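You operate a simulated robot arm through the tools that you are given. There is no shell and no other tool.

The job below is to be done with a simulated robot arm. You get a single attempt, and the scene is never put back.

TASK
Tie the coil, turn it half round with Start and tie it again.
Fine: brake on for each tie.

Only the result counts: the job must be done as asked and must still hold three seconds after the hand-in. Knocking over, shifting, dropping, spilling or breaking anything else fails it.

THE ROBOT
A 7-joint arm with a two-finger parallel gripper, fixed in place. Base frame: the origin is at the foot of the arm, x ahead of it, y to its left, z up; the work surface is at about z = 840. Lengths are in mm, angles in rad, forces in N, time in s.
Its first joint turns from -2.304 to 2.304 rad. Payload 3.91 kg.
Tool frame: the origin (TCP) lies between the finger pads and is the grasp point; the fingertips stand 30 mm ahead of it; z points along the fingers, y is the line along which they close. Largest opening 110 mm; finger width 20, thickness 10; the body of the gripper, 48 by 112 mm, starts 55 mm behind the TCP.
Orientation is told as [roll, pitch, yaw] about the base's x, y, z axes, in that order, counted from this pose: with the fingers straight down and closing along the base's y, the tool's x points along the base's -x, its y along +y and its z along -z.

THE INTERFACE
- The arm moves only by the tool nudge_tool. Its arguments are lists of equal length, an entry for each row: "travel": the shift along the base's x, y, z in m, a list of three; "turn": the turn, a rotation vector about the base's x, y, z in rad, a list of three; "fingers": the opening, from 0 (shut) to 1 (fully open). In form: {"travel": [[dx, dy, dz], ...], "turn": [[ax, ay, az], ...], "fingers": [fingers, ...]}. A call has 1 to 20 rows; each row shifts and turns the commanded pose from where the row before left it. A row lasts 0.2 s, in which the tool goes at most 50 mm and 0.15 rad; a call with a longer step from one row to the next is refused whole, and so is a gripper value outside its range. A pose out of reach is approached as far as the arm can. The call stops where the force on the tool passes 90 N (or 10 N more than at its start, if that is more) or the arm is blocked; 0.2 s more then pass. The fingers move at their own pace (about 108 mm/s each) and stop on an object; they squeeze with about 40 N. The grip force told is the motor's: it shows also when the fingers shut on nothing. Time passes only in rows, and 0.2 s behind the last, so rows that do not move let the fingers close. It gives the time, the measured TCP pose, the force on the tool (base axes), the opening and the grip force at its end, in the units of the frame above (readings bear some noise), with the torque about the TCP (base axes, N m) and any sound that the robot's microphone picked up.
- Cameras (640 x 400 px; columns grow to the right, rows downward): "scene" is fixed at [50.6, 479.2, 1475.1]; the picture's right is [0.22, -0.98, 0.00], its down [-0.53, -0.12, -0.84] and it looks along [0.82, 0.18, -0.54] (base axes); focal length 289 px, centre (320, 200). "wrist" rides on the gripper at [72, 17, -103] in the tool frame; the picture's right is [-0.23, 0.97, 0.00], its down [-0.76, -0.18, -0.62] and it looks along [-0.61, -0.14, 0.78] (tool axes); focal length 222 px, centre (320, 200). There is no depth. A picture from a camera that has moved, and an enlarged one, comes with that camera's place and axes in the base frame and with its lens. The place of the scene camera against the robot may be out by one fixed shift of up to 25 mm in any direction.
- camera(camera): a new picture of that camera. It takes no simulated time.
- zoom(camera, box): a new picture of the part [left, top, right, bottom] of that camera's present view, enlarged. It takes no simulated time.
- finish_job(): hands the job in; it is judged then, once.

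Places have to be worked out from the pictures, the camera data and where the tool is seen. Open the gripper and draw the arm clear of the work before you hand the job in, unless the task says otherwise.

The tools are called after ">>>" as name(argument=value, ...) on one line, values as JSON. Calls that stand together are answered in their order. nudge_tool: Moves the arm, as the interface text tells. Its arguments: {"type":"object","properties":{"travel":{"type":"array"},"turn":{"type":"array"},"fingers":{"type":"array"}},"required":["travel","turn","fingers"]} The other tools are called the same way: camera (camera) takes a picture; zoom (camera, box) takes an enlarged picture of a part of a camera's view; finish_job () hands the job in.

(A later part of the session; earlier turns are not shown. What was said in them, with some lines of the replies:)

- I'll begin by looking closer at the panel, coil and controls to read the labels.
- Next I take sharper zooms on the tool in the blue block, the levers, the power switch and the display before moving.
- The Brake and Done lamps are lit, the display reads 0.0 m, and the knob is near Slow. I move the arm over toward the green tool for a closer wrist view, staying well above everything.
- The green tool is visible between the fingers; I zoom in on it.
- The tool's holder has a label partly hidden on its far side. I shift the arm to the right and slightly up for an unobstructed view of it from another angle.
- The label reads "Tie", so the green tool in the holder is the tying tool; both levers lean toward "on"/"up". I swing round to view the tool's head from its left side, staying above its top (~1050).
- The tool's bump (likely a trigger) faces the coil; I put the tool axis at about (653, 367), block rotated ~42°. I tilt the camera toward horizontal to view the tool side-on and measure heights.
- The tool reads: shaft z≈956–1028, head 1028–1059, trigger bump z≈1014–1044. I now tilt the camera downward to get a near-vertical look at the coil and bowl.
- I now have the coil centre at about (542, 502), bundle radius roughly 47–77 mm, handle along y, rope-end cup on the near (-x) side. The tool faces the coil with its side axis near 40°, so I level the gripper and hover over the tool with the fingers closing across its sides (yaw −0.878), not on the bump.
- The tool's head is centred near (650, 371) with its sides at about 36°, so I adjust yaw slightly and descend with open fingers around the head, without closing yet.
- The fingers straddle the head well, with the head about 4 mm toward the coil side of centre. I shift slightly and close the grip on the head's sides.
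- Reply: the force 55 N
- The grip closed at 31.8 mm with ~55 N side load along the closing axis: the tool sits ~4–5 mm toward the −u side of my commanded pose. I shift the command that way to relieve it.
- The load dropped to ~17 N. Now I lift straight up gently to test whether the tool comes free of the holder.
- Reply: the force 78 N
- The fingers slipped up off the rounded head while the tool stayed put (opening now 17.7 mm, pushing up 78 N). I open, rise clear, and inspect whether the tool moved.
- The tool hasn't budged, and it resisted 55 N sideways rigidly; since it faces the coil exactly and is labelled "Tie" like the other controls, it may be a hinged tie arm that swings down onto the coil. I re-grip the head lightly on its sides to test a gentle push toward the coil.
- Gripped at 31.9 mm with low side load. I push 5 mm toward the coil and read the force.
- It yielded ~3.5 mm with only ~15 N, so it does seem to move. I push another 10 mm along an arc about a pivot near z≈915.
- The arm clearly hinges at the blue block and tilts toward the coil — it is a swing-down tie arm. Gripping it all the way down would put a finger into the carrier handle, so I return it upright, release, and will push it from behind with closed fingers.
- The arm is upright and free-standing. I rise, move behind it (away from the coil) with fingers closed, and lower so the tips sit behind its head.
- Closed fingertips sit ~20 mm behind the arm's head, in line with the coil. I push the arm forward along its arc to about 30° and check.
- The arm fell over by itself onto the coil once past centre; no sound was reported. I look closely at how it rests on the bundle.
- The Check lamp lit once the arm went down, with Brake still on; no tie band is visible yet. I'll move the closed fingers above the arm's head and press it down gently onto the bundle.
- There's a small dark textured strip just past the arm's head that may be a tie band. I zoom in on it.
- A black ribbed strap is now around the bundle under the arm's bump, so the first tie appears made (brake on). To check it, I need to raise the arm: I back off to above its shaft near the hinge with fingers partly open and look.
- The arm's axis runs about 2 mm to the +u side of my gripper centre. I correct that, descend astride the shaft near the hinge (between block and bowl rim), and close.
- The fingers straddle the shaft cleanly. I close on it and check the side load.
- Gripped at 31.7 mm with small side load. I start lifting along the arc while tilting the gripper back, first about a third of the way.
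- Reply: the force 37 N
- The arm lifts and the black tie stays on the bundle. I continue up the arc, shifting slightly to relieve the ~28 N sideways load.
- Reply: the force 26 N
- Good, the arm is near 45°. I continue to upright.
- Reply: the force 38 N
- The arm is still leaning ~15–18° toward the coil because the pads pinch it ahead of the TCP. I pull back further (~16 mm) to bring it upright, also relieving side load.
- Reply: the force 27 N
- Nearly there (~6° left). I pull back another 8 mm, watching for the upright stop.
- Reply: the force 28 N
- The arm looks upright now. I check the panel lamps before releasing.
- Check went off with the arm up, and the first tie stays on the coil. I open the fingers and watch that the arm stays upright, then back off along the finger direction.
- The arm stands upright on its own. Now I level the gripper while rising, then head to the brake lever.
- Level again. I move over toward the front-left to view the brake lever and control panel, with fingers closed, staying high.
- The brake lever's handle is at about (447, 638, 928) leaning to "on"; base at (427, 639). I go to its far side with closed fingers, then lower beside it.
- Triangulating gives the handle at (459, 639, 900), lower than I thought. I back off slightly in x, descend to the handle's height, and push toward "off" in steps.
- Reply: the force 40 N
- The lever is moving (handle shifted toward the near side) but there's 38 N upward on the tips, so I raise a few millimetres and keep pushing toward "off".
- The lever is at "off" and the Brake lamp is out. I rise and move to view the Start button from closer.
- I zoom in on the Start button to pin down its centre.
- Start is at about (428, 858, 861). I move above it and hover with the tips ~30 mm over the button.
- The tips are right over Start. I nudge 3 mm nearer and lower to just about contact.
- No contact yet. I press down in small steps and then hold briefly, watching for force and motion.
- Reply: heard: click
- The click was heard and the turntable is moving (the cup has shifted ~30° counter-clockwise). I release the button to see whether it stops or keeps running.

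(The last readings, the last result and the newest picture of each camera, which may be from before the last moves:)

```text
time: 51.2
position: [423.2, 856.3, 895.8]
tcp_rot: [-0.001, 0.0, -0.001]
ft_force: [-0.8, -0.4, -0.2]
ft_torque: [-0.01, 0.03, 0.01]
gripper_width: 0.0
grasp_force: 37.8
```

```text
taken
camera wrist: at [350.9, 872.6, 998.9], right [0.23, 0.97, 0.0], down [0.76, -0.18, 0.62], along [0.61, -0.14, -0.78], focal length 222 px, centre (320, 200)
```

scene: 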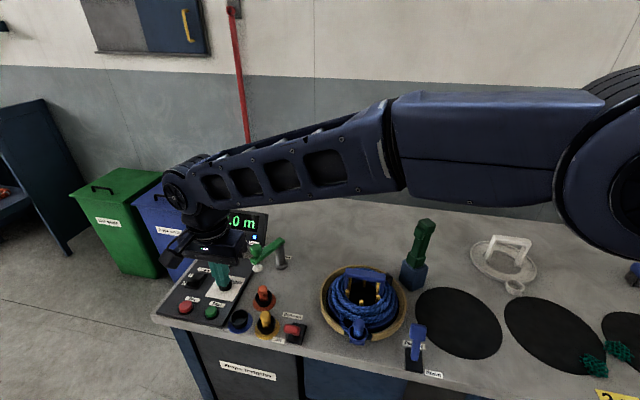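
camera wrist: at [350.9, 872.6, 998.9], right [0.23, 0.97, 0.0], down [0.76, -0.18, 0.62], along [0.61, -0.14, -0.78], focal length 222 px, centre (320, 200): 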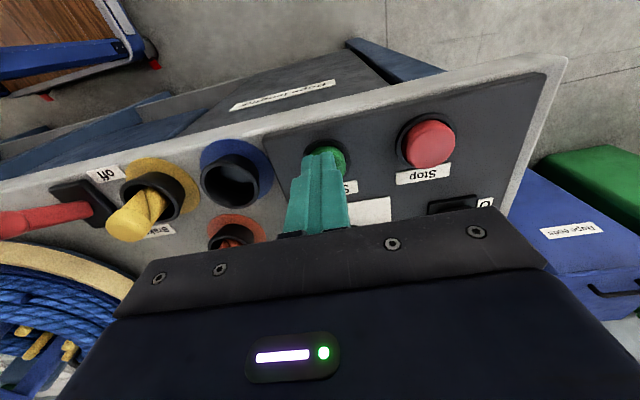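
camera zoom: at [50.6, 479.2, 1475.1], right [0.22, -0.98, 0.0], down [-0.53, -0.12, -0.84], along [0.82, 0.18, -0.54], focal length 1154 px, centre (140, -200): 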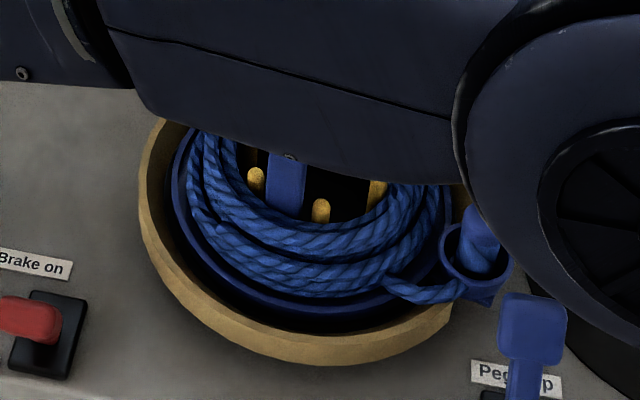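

The coil kept turning after release (now ~100°), so Start latches; it may stop by itself at the half turn. I move toward Stop while watching.

>>> nudge_tool(travel=[[0.002, 0.035, 0.01]], turn=[[0, 0, 0]], fingers=[0])

>>> zoom(camera="scene", box=[310, 250, 420, 350])

>>> camera(camera="scene")

```text
time: 51.6
position: [424.5, 892.5, 905.2]
tcp_rot: [0.001, -0.001, -0.001]
ft_force: [0.5, 0.5, 0.7]
ft_torque: [0.0, 0.03, -0.01]
gripper_width: 0.1
grasp_force: 38.5
```

```text
4.00 times, centred on (365, 300) of scene
camera zoom: at [50.6, 479.2, 1475.1], right [0.22, -0.98, 0.0], down [-0.53, -0.12, -0.84], along [0.82, 0.18, -0.54], focal length 1154 px, centre (140, -200)
```

zoom: 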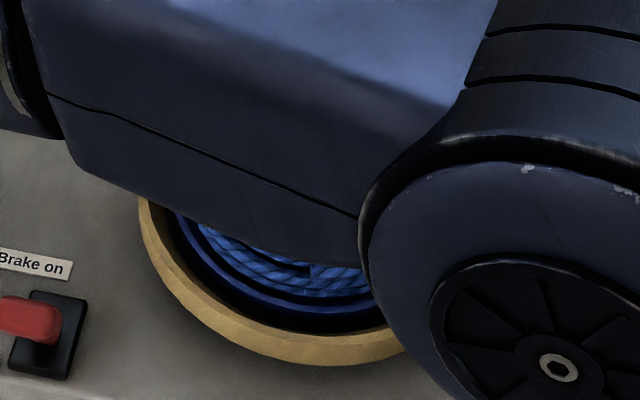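

```text
taken
```

scene: 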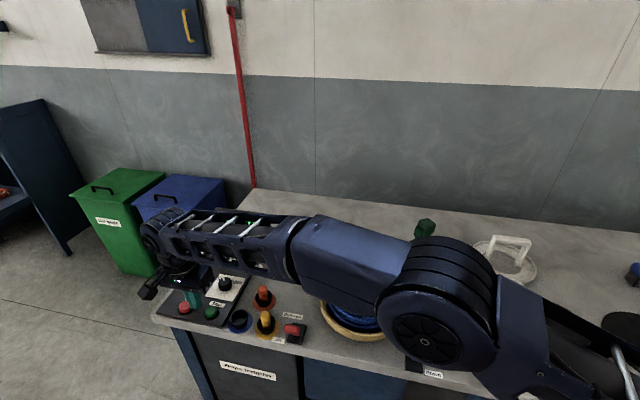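

The arm hides the coil from this pose. I check the wrist view for the display and what's visible.

>>> camera(camera="wrist")

>>> zoom(camera="scene", box=[310, 290, 400, 350])

>>> zoom(camera="scene", box=[200, 200, 290, 260])

```text
taken
camera wrist: at [352.8, 907.0, 1009.0], right [0.23, 0.97, 0.0], down [0.76, -0.18, 0.62], along [0.61, -0.14, -0.78], focal length 222 px, centre (320, 200)
```

wrist: 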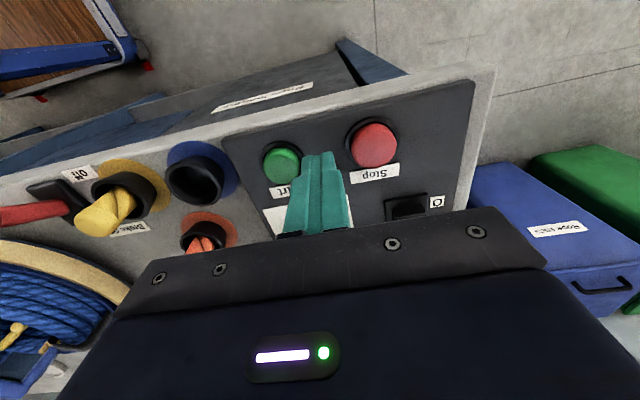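

```text
6.67 times, centred on (355, 320) of scene
camera zoom: at [50.6, 479.2, 1475.1], right [0.22, -0.98, 0.0], down [-0.53, -0.12, -0.84], along [0.82, 0.18, -0.54], focal length 1924 px, centre (87, -600)
```

zoom: 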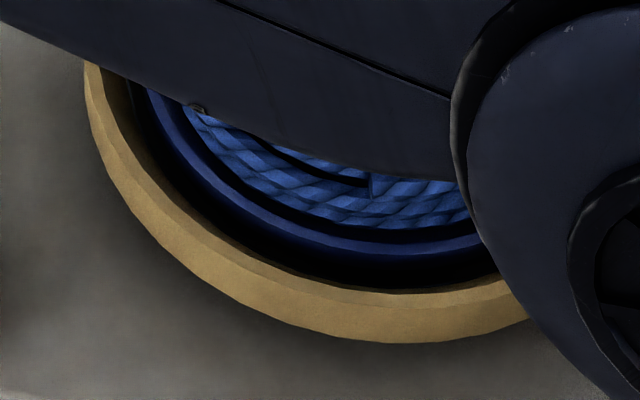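

```text
6.67 times, centred on (245, 230) of scene
camera zoom: at [50.6, 479.2, 1475.1], right [0.22, -0.98, 0.0], down [-0.53, -0.12, -0.84], along [0.82, 0.18, -0.54], focal length 1924 px, centre (820, 0)
```

zoom: 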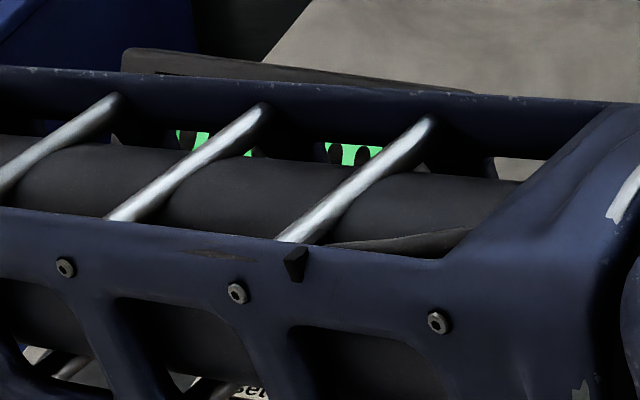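

I hold still for one row and compare the wrist view to tell whether the turntable is still turning.

>>> nudge_tool(travel=[[0, 0, 0]], turn=[[0, 0, 0]], fingers=[0])

>>> camera(camera="wrist")

>>> zoom(camera="scene", box=[310, 290, 400, 350])

```text
time: 52.0
position: [425.5, 891.9, 905.6]
tcp_rot: [0.0, 0.001, -0.001]
ft_force: [-0.5, 0.2, 0.1]
ft_torque: [0.03, -0.01, -0.02]
gripper_width: 0.2
grasp_force: 37.9
```

```text
taken
camera wrist: at [352.5, 907.1, 1008.3], right [0.23, 0.97, 0.0], down [0.76, -0.18, 0.62], along [0.61, -0.14, -0.78], focal length 222 px, centre (320, 200)
```

wrist: 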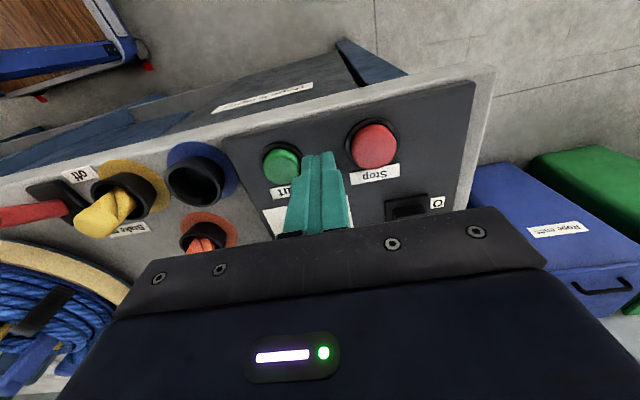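

```text
6.67 times, centred on (355, 320) of scene
camera zoom: at [50.6, 479.2, 1475.1], right [0.22, -0.98, 0.0], down [-0.53, -0.12, -0.84], along [0.82, 0.18, -0.54], focal length 1924 px, centre (87, -600)
```

zoom: 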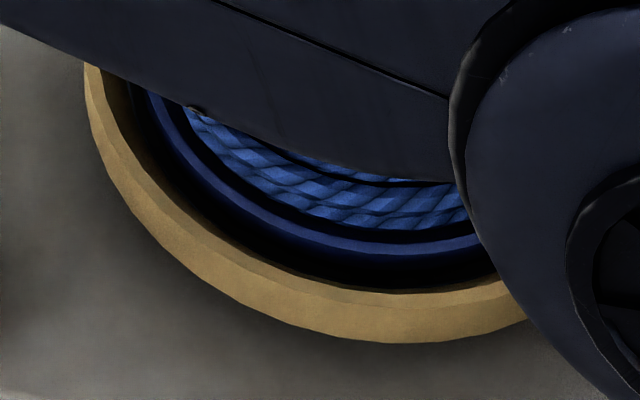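

The black tie has come into the wrist view since the last picture, so it was still turning. One more row to see if it has stopped.

>>> nudge_tool(travel=[[0, 0, 0]], turn=[[0, 0, 0]], fingers=[0])

>>> zoom(camera="wrist", box=[0, 200, 160, 400])

>>> zoom(camera="scene", box=[310, 290, 400, 350])

```text
time: 52.4
position: [424.3, 890.7, 904.5]
tcp_rot: [-0.001, 0.0, 0.0]
ft_force: [-0.2, -0.3, 0.3]
ft_torque: [0.03, 0.01, 0.05]
gripper_width: 0.0
grasp_force: 38.1
```

```text
2.00 times, centred on (80, 300) of wrist
camera zoom: at [352.5, 907.1, 1008.3], right [0.23, 0.97, 0.0], down [0.76, -0.18, 0.62], along [0.61, -0.14, -0.78], focal length 444 px, centre (800, 0)
```

zoom: 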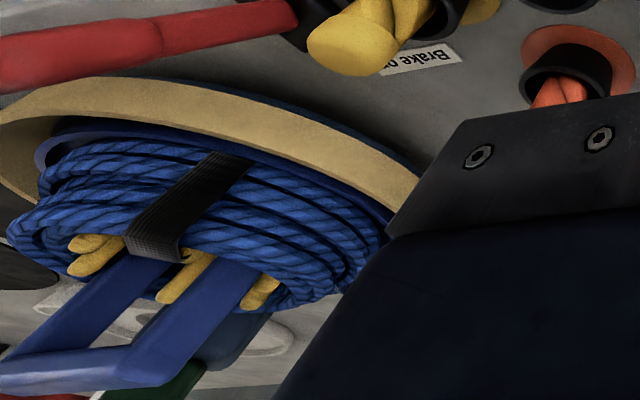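

```text
6.67 times, centred on (355, 320) of scene
camera zoom: at [50.6, 479.2, 1475.1], right [0.22, -0.98, 0.0], down [-0.53, -0.12, -0.84], along [0.82, 0.18, -0.54], focal length 1924 px, centre (87, -600)
```

zoom: 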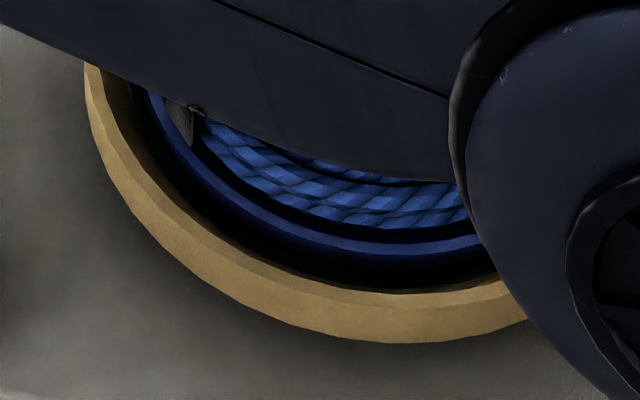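

By triangulation the tie has gone from −50° to about 129°, i.e. just about a half turn, and it's been slowing down. I wait one more row to confirm it stops there.

>>> nudge_tool(travel=[[0, 0, 0]], turn=[[0, 0, 0]], fingers=[0])

>>> zoom(camera="wrist", box=[0, 200, 160, 400])

>>> zoom(camera="scene", box=[310, 290, 400, 350])

```text
time: 52.8
position: [424.7, 891.7, 905.7]
tcp_rot: [0.001, 0.001, 0.0]
ft_force: [-0.6, 0.9, 0.4]
ft_torque: [-0.01, 0.0, -0.03]
gripper_width: 0.0
grasp_force: 37.9
```

```text
2.00 times, centred on (80, 300) of wrist
camera zoom: at [352.5, 907.1, 1008.3], right [0.23, 0.97, 0.0], down [0.76, -0.18, 0.62], along [0.61, -0.14, -0.78], focal length 444 px, centre (800, 0)
```

zoom: 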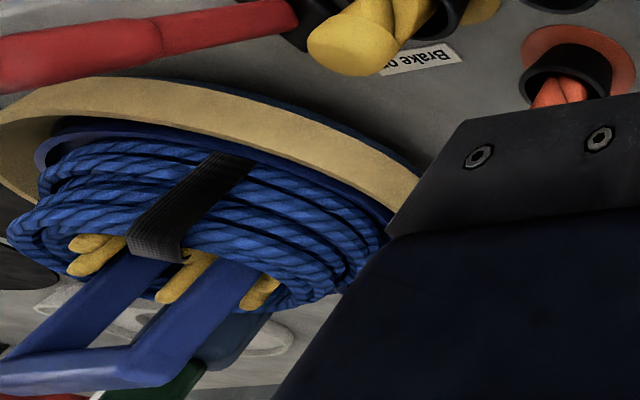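

```text
6.67 times, centred on (355, 320) of scene
camera zoom: at [50.6, 479.2, 1475.1], right [0.22, -0.98, 0.0], down [-0.53, -0.12, -0.84], along [0.82, 0.18, -0.54], focal length 1924 px, centre (87, -600)
```

zoom: 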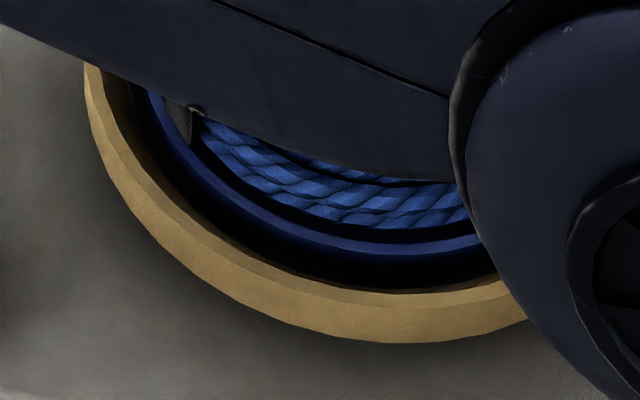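

The turntable has stopped exactly at the half turn. I now lift away from the panel and go to the near side of the brake lever (handle at about (399, 638, 902)) to push it back to "on".

>>> nudge_tool(travel=[[0, 0, 0.045], [0, 0, 0.045], [0, 0, 0.045], [-0.0121, -0.0421, 0], [-0.0121, -0.0421, 0], [-0.0121, -0.0421, 0], [-0.0121, -0.0421, 0], [-0.0121, -0.0421, 0], [-0.0121, -0.0421, 0], [0, 0, -0.035], [0, 0, -0.035], [0, 0, 0]], turn=[[0, 0, 0], [0, 0, 0], [0, 0, 0], [0, 0, 0], [0, 0, 0], [0, 0, 0], [0, 0, 0], [0, 0, 0], [0, 0, 0], [0, 0, 0], [0, 0, 0], [0, 0, 0]], fingers=[0, 0, 0, 0, 0, 0, 0, 0, 0, 0, 0, 0])

>>> camera(camera="wrist")

>>> camera(camera="scene")

```text
time: 55.4
position: [351.5, 640.2, 968.9]
tcp_rot: [-0.002, 0.001, 0.001]
ft_force: [-0.1, 0.8, 0.1]
ft_torque: [0.01, -0.03, -0.02]
gripper_width: 0.1
grasp_force: 37.6
```

```text
taken
camera wrist: at [279.9, 655.4, 1072.8], right [0.23, 0.97, 0.0], down [0.76, -0.18, 0.62], along [0.61, -0.14, -0.78], focal length 222 px, centre (320, 200)
```

wrist: 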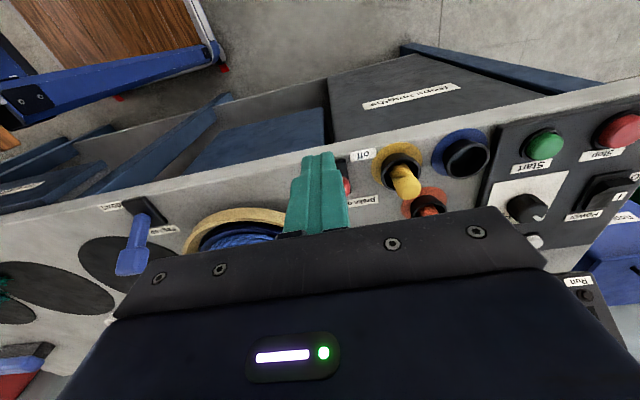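

```text
taken
```

scene: 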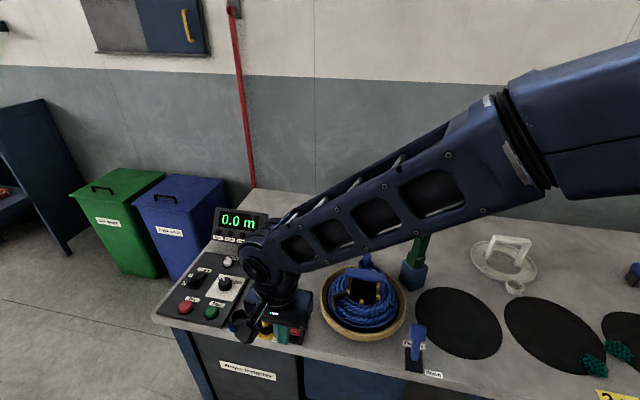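

The handle is just ahead of the fingers. I check the zoom and the lamps before lowering.

>>> zoom(camera="scene", box=[230, 270, 330, 360])

>>> zoom(camera="scene", box=[205, 200, 285, 250])

>>> zoom(camera="scene", box=[310, 250, 420, 350])

```text
4.44 times, centred on (280, 315) of scene
camera zoom: at [50.6, 479.2, 1475.1], right [0.22, -0.98, 0.0], down [-0.53, -0.12, -0.84], along [0.82, 0.18, -0.54], focal length 1283 px, centre (498, -311)
```

zoom: 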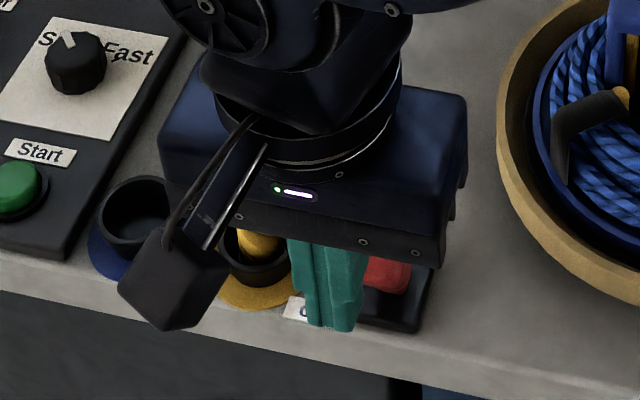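

```text
8.00 times, centred on (245, 225) of scene
camera zoom: at [50.6, 479.2, 1475.1], right [0.22, -0.98, 0.0], down [-0.53, -0.12, -0.84], along [0.82, 0.18, -0.54], focal length 2309 px, centre (920, 0)
```

zoom: 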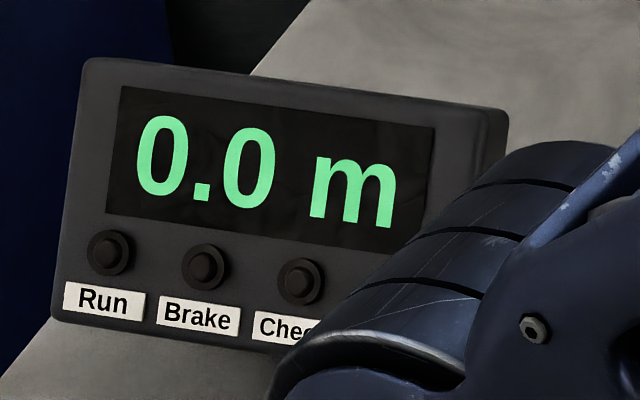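

```text
4.00 times, centred on (365, 300) of scene
camera zoom: at [50.6, 479.2, 1475.1], right [0.22, -0.98, 0.0], down [-0.53, -0.12, -0.84], along [0.82, 0.18, -0.54], focal length 1154 px, centre (140, -200)
```

zoom: 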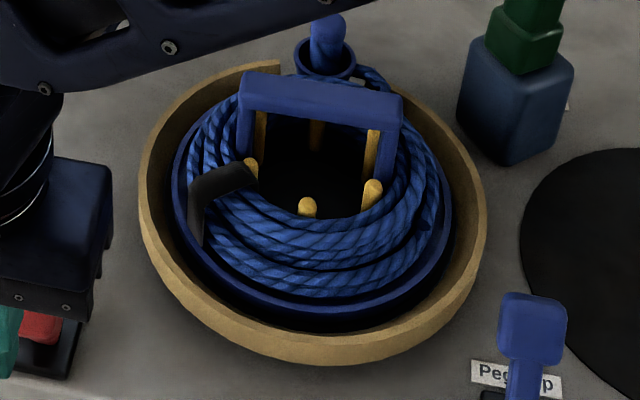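

Run is off, the cup is at the far side and the tie at near-left: a clean half turn. I lower to handle height and push the brake lever forward to "on".

>>> nudge_tool(travel=[[0, -0.001, -0.02], [0, 0, -0.018], [0.01, 0, 0], [0.01, 0, 0], [0.01, 0, 0], [0.01, 0, 0.001], [0.01, 0, 0.001], [0, 0, 0]], turn=[[0, 0, 0], [0, 0, 0], [0, 0, 0], [0, 0, 0], [0, 0, 0], [0, 0, 0], [0, 0, 0], [0, 0, 0]], fingers=[0, 0, 0, 0, 0, 0, 0, 0])

>>> zoom(camera="scene", box=[210, 200, 350, 350])

```text
time: 57.2
position: [402.8, 638.7, 934.9]
tcp_rot: [-0.001, -0.001, -0.001]
ft_force: [-0.1, -0.3, 0.4]
ft_torque: [-0.01, 0.02, 0.0]
gripper_width: 0.0
grasp_force: 37.8
```

```text
2.67 times, centred on (280, 275) of scene
camera zoom: at [50.6, 479.2, 1475.1], right [0.22, -0.98, 0.0], down [-0.53, -0.12, -0.84], along [0.82, 0.18, -0.54], focal length 770 px, centre (427, 0)
```

zoom: 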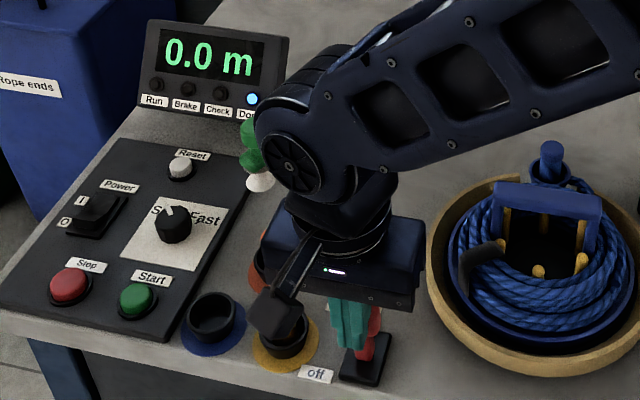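

The lever is partway, lamp still off. I continue pushing forward.

>>> nudge_tool(travel=[[0.008, 0, 0], [0.008, 0, 0], [0, 0, 0]], turn=[[0, 0, 0], [0, 0, 0], [0, 0, 0]], fingers=[0, 0, 0])

>>> zoom(camera="scene", box=[210, 200, 350, 350])

```text
time: 58.0
position: [417.7, 640.2, 935.0]
tcp_rot: [0.001, 0.0, 0.0]
ft_force: [0.0, 0.1, -0.4]
ft_torque: [-0.03, -0.01, -0.02]
gripper_width: 0.1
grasp_force: 37.4
```

```text
2.67 times, centred on (280, 275) of scene
camera zoom: at [50.6, 479.2, 1475.1], right [0.22, -0.98, 0.0], down [-0.53, -0.12, -0.84], along [0.82, 0.18, -0.54], focal length 770 px, centre (427, 0)
```

zoom: 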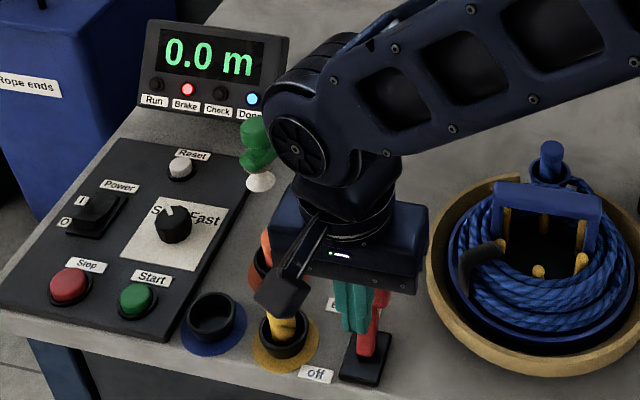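

Brake lamp is lit again. I back off, rise, and return to behind the tie arm as before (yaw −0.913, closed fingers).

>>> nudge_tool(travel=[[-0.01, 0, 0.02], [0, 0, 0.045], [0, 0, 0.045], [0, 0, 0.045], [0, 0, 0.05], [0.0268, -0.0303, 0], [0.0268, -0.0303, 0], [0.0268, -0.0303, 0], [0.0268, -0.0303, 0], [0.0268, -0.0303, 0], [0.0268, -0.0303, 0], [0.0268, -0.0303, 0], [0.0268, -0.0303, 0], [0.0268, -0.0303, 0], [0.0268, -0.0303, 0], [0, 0, 0]], turn=[[0, 0, 0], [0, 0, 0], [0, 0, 0], [0, 0, 0], [0, 0, 0], [0, 0, -0.1306], [0, 0, -0.1306], [0, 0, -0.1306], [0, 0, -0.1306], [0, 0, -0.1306], [0, 0, -0.1306], [0, 0, -0.1304], [0, 0, 0], [0, 0, 0], [0, 0, 0], [0, 0, 0]], fingers=[0, 0, 0, 0, 0, 0, 0, 0, 0, 0, 0, 0, 0, 0, 0, 0])

>>> zoom(camera="scene", box=[200, 200, 360, 350])

>>> camera(camera="wrist")

```text
time: 61.4
position: [672.2, 336.8, 1141.6]
tcp_rot: [-0.001, 0.0, -0.912]
ft_force: [0.1, -0.9, -0.1]
ft_torque: [-0.02, 0.04, 0.0]
gripper_width: 0.3
grasp_force: 37.4
```

```text
2.67 times, centred on (280, 275) of scene
camera zoom: at [50.6, 479.2, 1475.1], right [0.22, -0.98, 0.0], down [-0.53, -0.12, -0.84], along [0.82, 0.18, -0.54], focal length 770 px, centre (427, 0)
```

zoom: 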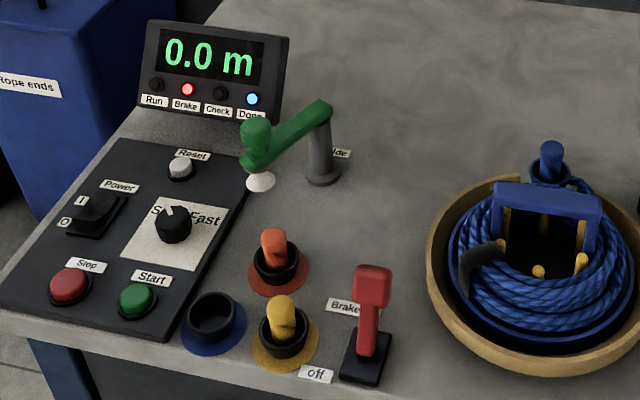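

```text
taken
camera wrist: at [641.1, 403.6, 1244.1], right [0.91, 0.42, 0.0], down [0.32, -0.71, 0.62], along [0.26, -0.57, -0.78], focal length 222 px, centre (320, 200)
```

wrist: 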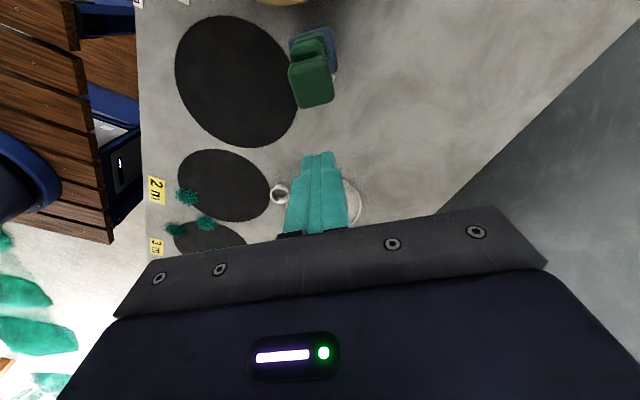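

Brake is fully on and the tie arm is upright. I lower behind its head and push it over again, as for the first tie.

>>> nudge_tool(travel=[[0.002, 0, -0.024], [0, 0, -0.024], [0, 0, -0.024], [-0.00623, 0.00782, 0], [-0.00623, 0.00782, 0], [-0.0061, 0.00766, 0.0005], [-0.0061, 0.00766, 0.0005], [-0.0061, 0.00766, -0.0012], [-0.0061, 0.00766, -0.0012], [-0.00586, 0.00735, -0.0029], [-0.00586, 0.00735, -0.0029], [0, 0, 0]], turn=[[0, 0, 0], [0, 0, 0], [0, 0, 0], [0, 0, 0], [0, 0, 0], [0, 0, 0], [0, 0, 0], [0, 0, 0], [0, 0, 0], [0, 0, 0], [0, 0, 0], [0, 0, 0]], fingers=[0, 0, 0, 0, 0, 0, 0, 0, 0, 0, 0, 0])

>>> camera(camera="wrist")

>>> zoom(camera="scene", box=[310, 230, 430, 350])

>>> zoom(camera="scene", box=[205, 200, 285, 250])

```text
time: 64.0
position: [630.4, 397.3, 1061.0]
tcp_rot: [-0.001, -0.001, -0.913]
ft_force: [0.9, 0.8, 0.3]
ft_torque: [-0.01, -0.01, -0.02]
gripper_width: 0.0
grasp_force: 37.8
```

```text
taken
camera wrist: at [599.2, 463.6, 1164.2], right [0.91, 0.42, 0.0], down [0.32, -0.71, 0.62], along [0.26, -0.57, -0.78], focal length 222 px, centre (320, 200)
```

wrist: 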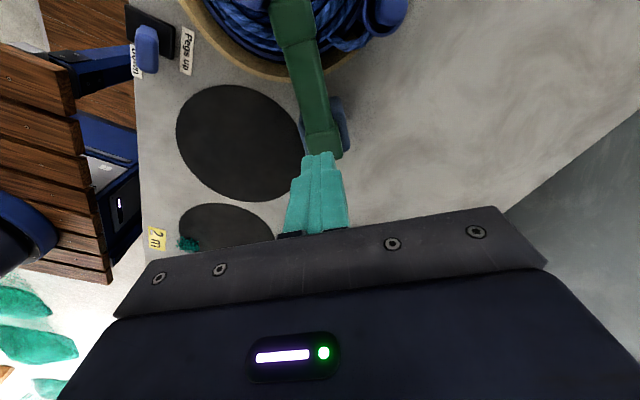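

```text
3.33 times, centred on (370, 290) of scene
camera zoom: at [50.6, 479.2, 1475.1], right [0.22, -0.98, 0.0], down [-0.53, -0.12, -0.84], along [0.82, 0.18, -0.54], focal length 962 px, centre (153, -100)
```

zoom: 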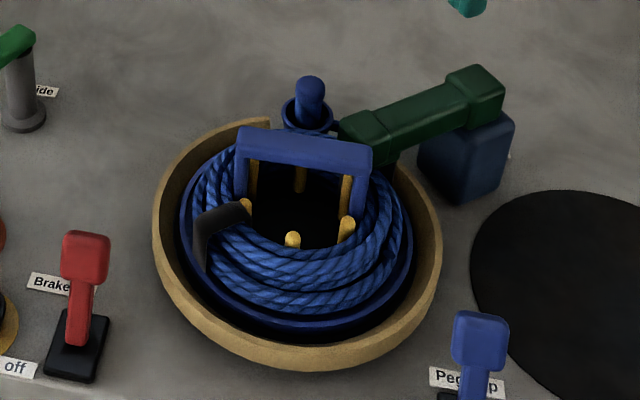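

```text
8.00 times, centred on (245, 225) of scene
camera zoom: at [50.6, 479.2, 1475.1], right [0.22, -0.98, 0.0], down [-0.53, -0.12, -0.84], along [0.82, 0.18, -0.54], focal length 2309 px, centre (920, 0)
```

zoom: 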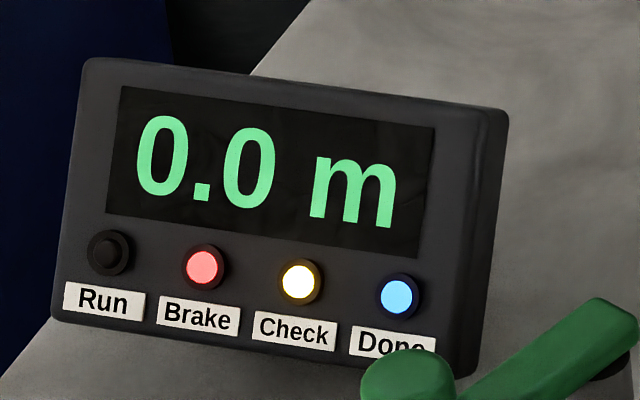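

The arm dropped onto the coil with Brake lit. I zoom in to confirm the second strap before raising it.

>>> zoom(camera="scene", box=[370, 255, 430, 300])

>>> zoom(camera="wrist", box=[220, 0, 380, 100])

```text
8.89 times, centred on (400, 278) of scene
camera zoom: at [50.6, 479.2, 1475.1], right [0.22, -0.98, 0.0], down [-0.53, -0.12, -0.84], along [0.82, 0.18, -0.54], focal length 2565 px, centre (-391, -489)
```

zoom: 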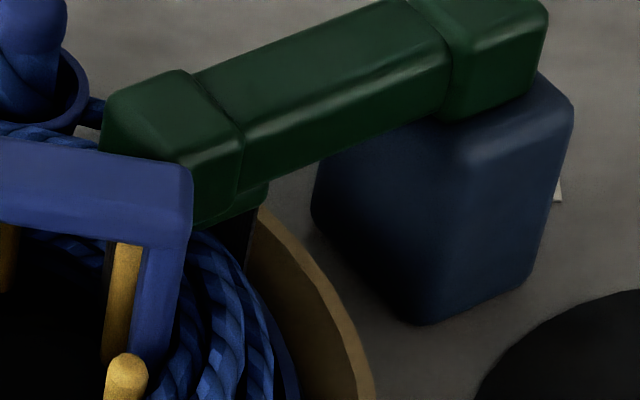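

```text
4.00 times, centred on (300, 50) of wrist
camera zoom: at [599.2, 463.6, 1164.2], right [0.91, 0.42, 0.0], down [0.32, -0.71, 0.62], along [0.26, -0.57, -0.78], focal length 888 px, centre (400, 800)
```

zoom: 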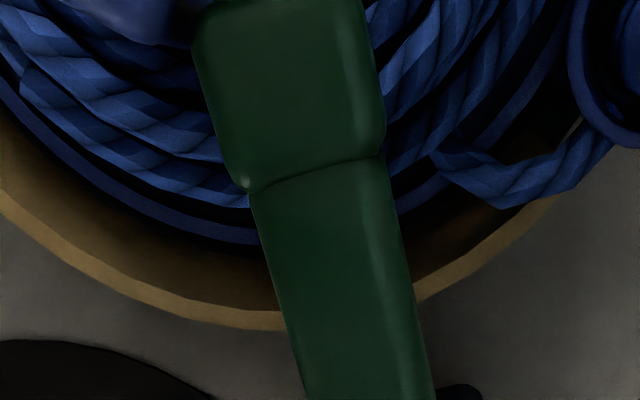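

The second strap is visible under the bump. I now raise the arm the same way: position over the shaft near the hinge, open, descend astride it.

>>> nudge_tool(travel=[[-0.0072, 0.0068, -0.005], [-0.0072, 0.0067, -0.01], [0, 0, 0], [0, 0, -0.025], [0, 0, -0.025], [0, 0, -0.025], [0, 0, -0.0255], [0, 0, 0]], turn=[[0, 0, 0], [0, 0, 0], [0, 0, 0], [0, 0, 0], [0, 0, 0], [0, 0, 0], [0, 0, 0], [0, 0, 0]], fingers=[0.6, 0.6, 0.6, 0.6, 0.6, 0.6, 0.6, 0.6])

>>> zoom(camera="wrist", box=[200, 40, 440, 240])

```text
time: 65.8
position: [614.6, 408.9, 946.1]
tcp_rot: [0.0, 0.0, -0.914]
ft_force: [-0.2, -0.9, 0.8]
ft_torque: [0.01, 0.03, 0.01]
gripper_width: 65.8
grasp_force: 0.1
```

```text
2.00 times, centred on (320, 140) of wrist
camera zoom: at [583.6, 475.7, 1049.2], right [0.91, 0.41, 0.0], down [0.32, -0.71, 0.62], along [0.26, -0.57, -0.78], focal length 444 px, centre (320, 320)
```

zoom: 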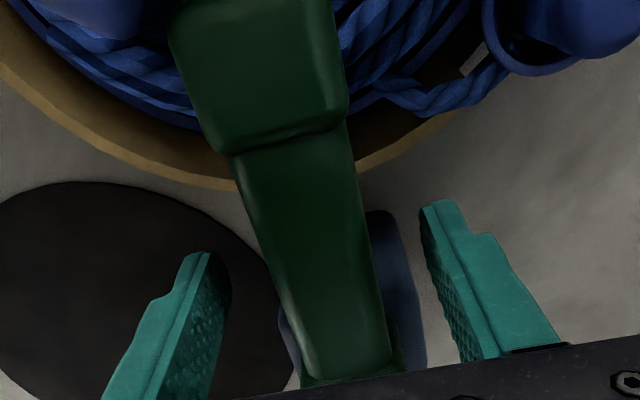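

The shaft sits ~3 mm to the +u side this time; I shift to centre it, then close.

>>> nudge_tool(travel=[[0.0022, 0.0018, 0], [0, 0, 0], [0, 0, 0], [0, 0, 0]], turn=[[0, 0, 0], [0, 0, 0], [0, 0, 0], [0, 0, 0]], fingers=[0.6, 0, 0, 0])

```text
time: 66.8
position: [616.8, 410.3, 945.8]
tcp_rot: [0.001, 0.0, -0.915]
ft_force: [-9.4, -7.2, 2.9]
ft_torque: [-0.04, 0.2, 0.83]
gripper_width: 31.4
grasp_force: 45.1
```

Gripped as before. I lift along the same arc with the gripper tilting back, in two parts.

>>> nudge_tool(travel=[[0.0004, -0.0014, 0.0065], [0.001, -0.0021, 0.0063], [0.0015, -0.0027, 0.0059], [0.0018, -0.0035, 0.0055], [0.0024, -0.0041, 0.0048], [0.0033, -0.00414, 0.0041], [0, 0, 0]], turn=[[0.0683, 0.0544, 0], [0.0683, 0.0544, 0], [0.0683, 0.0544, 0], [0.0683, 0.0544, 0], [0.0683, 0.0544, 0], [0.0683, 0.0544, 0], [0, 0, 0]], fingers=[0, 0, 0, 0, 0, 0, 0])

>>> zoom(camera="scene", box=[320, 190, 440, 330])

```text
time: 68.4
position: [628.4, 396.6, 979.2]
tcp_rot: [-0.008, 0.525, -0.914]
ft_force: [14.7, 44.0, -4.8]
ft_torque: [1.53, -0.05, 0.43]
gripper_width: 31.7
grasp_force: 45.1
```

```text
2.86 times, centred on (380, 260) of scene
camera zoom: at [50.6, 479.2, 1475.1], right [0.22, -0.98, 0.0], down [-0.53, -0.12, -0.84], along [0.82, 0.18, -0.54], focal length 824 px, centre (149, 29)
```

zoom: 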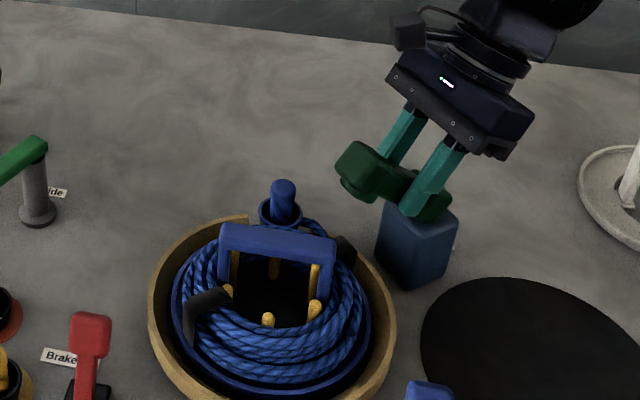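

Both ties are visible on opposite sides of the coil. I continue raising the arm, shifting ~3 mm to relieve the side load.

>>> nudge_tool(travel=[[0.0044, -0.0038, 0.0033], [0.0046, -0.0042, 0.0026], [0.0053, -0.0051, 0.0017], [0.00467, -0.00587, 0.0006], [0.0033, -0.0041, 0], [0.0033, -0.0041, 0], [0.003, -0.0038, -0.0005], [0, 0, 0]], turn=[[0.0683, 0.0544, 0], [0.0683, 0.0544, 0], [0.0683, 0.0544, 0], [0.0683, 0.0544, 0], [0, 0, 0], [0, 0, 0], [0, 0, 0], [0, 0, 0]], fingers=[0, 0, 0, 0, 0, 0, 0, 0])

>>> zoom(camera="scene", box=[340, 170, 460, 310])

>>> zoom(camera="scene", box=[205, 200, 285, 250])

```text
time: 70.2
position: [654.5, 362.9, 990.5]
tcp_rot: [-0.018, 0.873, -0.922]
ft_force: [-32.9, 0.7, 16.3]
ft_torque: [1.07, 1.03, 0.65]
gripper_width: 31.6
grasp_force: 44.4
```

```text
2.86 times, centred on (400, 240) of scene
camera zoom: at [50.6, 479.2, 1475.1], right [0.22, -0.98, 0.0], down [-0.53, -0.12, -0.84], along [0.82, 0.18, -0.54], focal length 824 px, centre (91, 86)
```

zoom: 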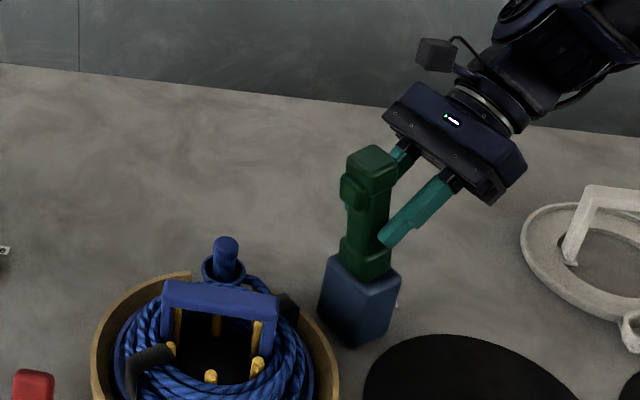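

```text
8.00 times, centred on (245, 225) of scene
camera zoom: at [50.6, 479.2, 1475.1], right [0.22, -0.98, 0.0], down [-0.53, -0.12, -0.84], along [0.82, 0.18, -0.54], focal length 2309 px, centre (920, 0)
```

zoom: 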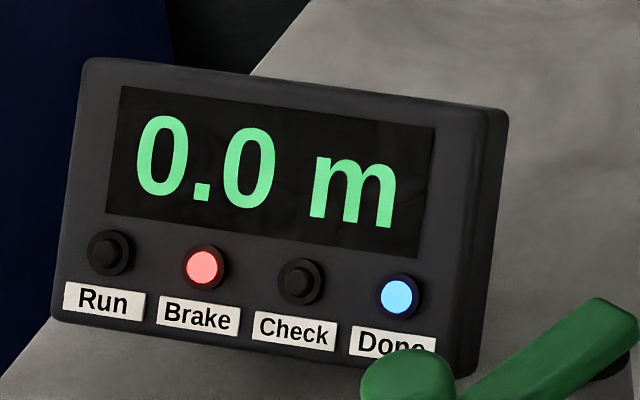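

Nearly upright, Check already off. I pull back the last ~8 mm to bring it fully upright as before.

>>> nudge_tool(travel=[[0.0019, -0.0036, -0.0007], [0.0022, -0.0034, -0.0007], [0.0008, -0.001, 0], [0, 0, 0]], turn=[[0, 0, 0], [0, 0, 0], [0, 0, 0], [0, 0, 0]], fingers=[0, 0, 0, 0])

>>> zoom(camera="scene", box=[340, 170, 460, 310])

```text
time: 71.2
position: [661.0, 355.2, 987.6]
tcp_rot: [-0.017, 0.874, -0.922]
ft_force: [-11.7, 17.8, 11.0]
ft_torque: [1.31, 0.85, -0.03]
gripper_width: 31.5
grasp_force: 45.5
```

```text
2.86 times, centred on (400, 240) of scene
camera zoom: at [50.6, 479.2, 1475.1], right [0.22, -0.98, 0.0], down [-0.53, -0.12, -0.84], along [0.82, 0.18, -0.54], focal length 824 px, centre (91, 86)
```

zoom: 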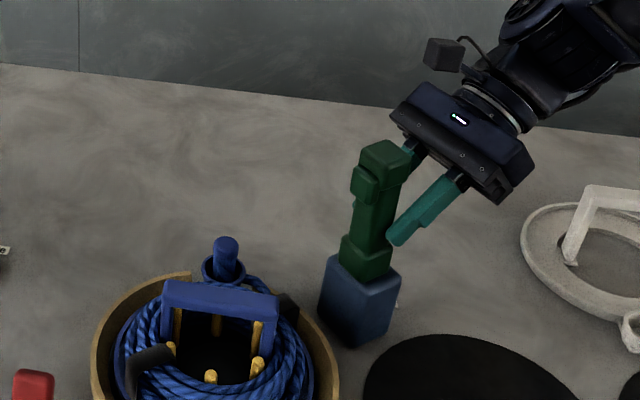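

The arm is upright at the same position as before. I open and back off along the finger direction, then level out and rise.

>>> nudge_tool(travel=[[0, 0, 0], [0, 0, 0], [0.0048, -0.006, 0.0064], [0.0095, -0.012, 0.0129], [0.0095, -0.012, 0.0129], [0.0095, -0.012, 0.0129], [0, 0, 0.018], [0, 0, 0.018], [0, 0, 0.018], [0, 0, 0.018], [0, 0, 0.018], [0, 0, 0.018], [0, 0, 0]], turn=[[0, 0, 0], [0, 0, 0], [0, 0, 0], [0, 0, 0], [0, 0, 0], [0, 0, 0], [-0.1138, -0.0907, 0], [-0.1138, -0.0907, 0], [-0.1138, -0.0907, 0], [-0.1138, -0.0907, 0], [-0.1138, -0.0907, 0], [-0.1138, -0.0907, 0], [0, 0, 0]], fingers=[0.6, 0.6, 0.6, 0.6, 0.6, 0.6, 0.6, 0.6, 0.6, 0.6, 0.6, 0.6, 0.6])

>>> camera(camera="scene")

>>> zoom(camera="scene", box=[310, 210, 450, 350])

```text
time: 74.0
position: [695.4, 314.1, 1138.9]
tcp_rot: [0.001, -0.002, -0.914]
ft_force: [0.6, -0.1, 1.1]
ft_torque: [-0.02, 0.02, -0.01]
gripper_width: 66.0
grasp_force: 0.0
```

```text
taken
```

scene: 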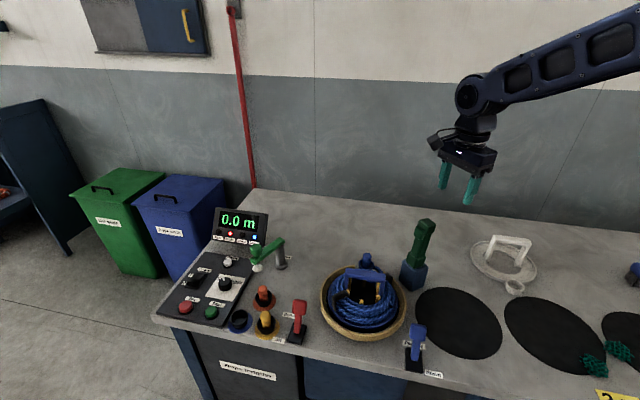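

```text
2.86 times, centred on (380, 280) of scene
camera zoom: at [50.6, 479.2, 1475.1], right [0.22, -0.98, 0.0], down [-0.53, -0.12, -0.84], along [0.82, 0.18, -0.54], focal length 824 px, centre (149, -29)
```

zoom: 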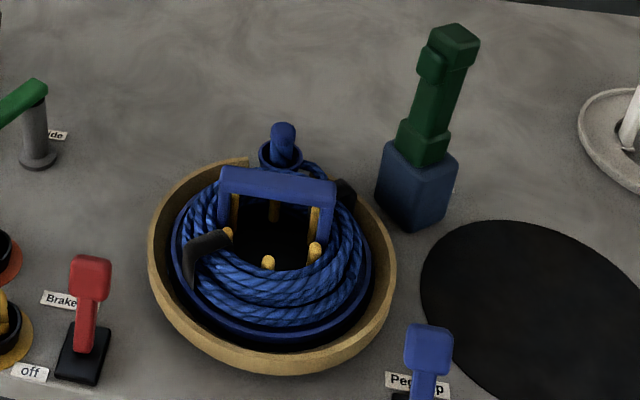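

Both ties are on, the tie arm stands upright, brake on, Run off. I draw the arm clear back to the start pose with the gripper open and verify from above.

>>> nudge_tool(travel=[[0, 0, 0.03], [-0.0319, 0.0207, 0.016], [-0.0319, 0.0207, 0.016], [-0.0319, 0.0207, 0.016], [-0.0319, 0.0207, 0.016], [-0.0319, 0.0207, 0.016], [-0.0319, 0.0207, 0.016], [-0.0319, 0.0207, 0.016], [-0.0319, 0.0207, 0.015], [0, 0, 0]], turn=[[0, 0, 0], [0, 0, 0.1306], [0, 0, 0.1306], [0, 0, 0.1306], [0, 0, 0.1306], [0, 0, 0.1306], [0, 0, 0.1306], [0, 0, 0.1304], [0, 0, 0], [0, 0, 0]], fingers=[1, 1, 1, 1, 1, 1, 1, 1, 1, 1])

>>> zoom(camera="wrist", box=[240, 20, 440, 200])

>>> camera(camera="scene")

>>> zoom(camera="scene", box=[200, 200, 360, 350])

```text
time: 76.2
position: [442.3, 476.0, 1298.4]
tcp_rot: [0.0, 0.0, 0.0]
ft_force: [0.1, -0.2, -0.5]
ft_torque: [-0.01, 0.01, 0.0]
gripper_width: 110.1
grasp_force: 0.0
```

```text
2.22 times, centred on (340, 110) of wrist
camera zoom: at [370.4, 492.7, 1401.7], right [0.23, 0.97, 0.0], down [0.76, -0.18, 0.62], along [0.61, -0.14, -0.78], focal length 494 px, centre (276, 400)
```

zoom: 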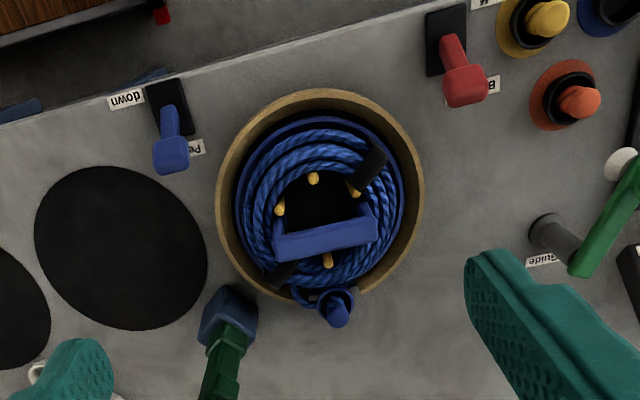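

```text
taken
```

scene: 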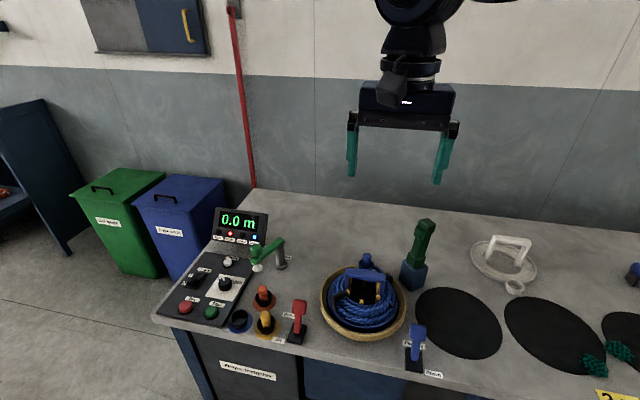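

```text
2.67 times, centred on (280, 275) of scene
camera zoom: at [50.6, 479.2, 1475.1], right [0.22, -0.98, 0.0], down [-0.53, -0.12, -0.84], along [0.82, 0.18, -0.54], focal length 770 px, centre (427, 0)
```

zoom: 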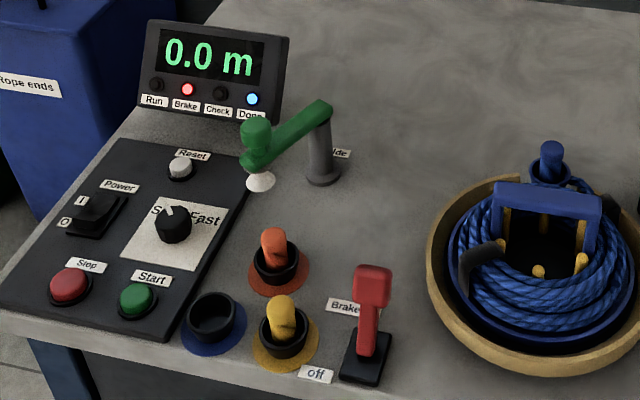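

From above, the two black ties sit on opposite sides of the coil. The brake is on, the turntable is at rest and the tie arm is upright. The gripper is open and clear and nothing else has moved, so I hand the job in.

>>> finish_job()

```text
The job is handed in.
```

The coil now has two ties on opposite sides, with the brake on for each one. I've handed the job in, but no verdict came back.

- **First tie:** The brake was already on. I swung the hinged tie arm down onto the coil, which put a black strap round it, then set the arm upright again.
- **Half turn:** I moved the brake lever to off and pressed Start once. The turntable ran half round and stopped by itself. I then put the brake back on and its lamp lit.
- **Second tie:** I swung the tie arm down again, which put on the second strap, then set it upright.

My first attempt treated the tie arm as a loose tool. I tried to lift it and the grip slipped off, and the arm was not moved or marked.

At hand-in the Brake and Done lamps were lit and Run and Check were off. The tie arm was upright, and the gripper was open and clear. Nothing else on the bench had shifted in the last pictures.
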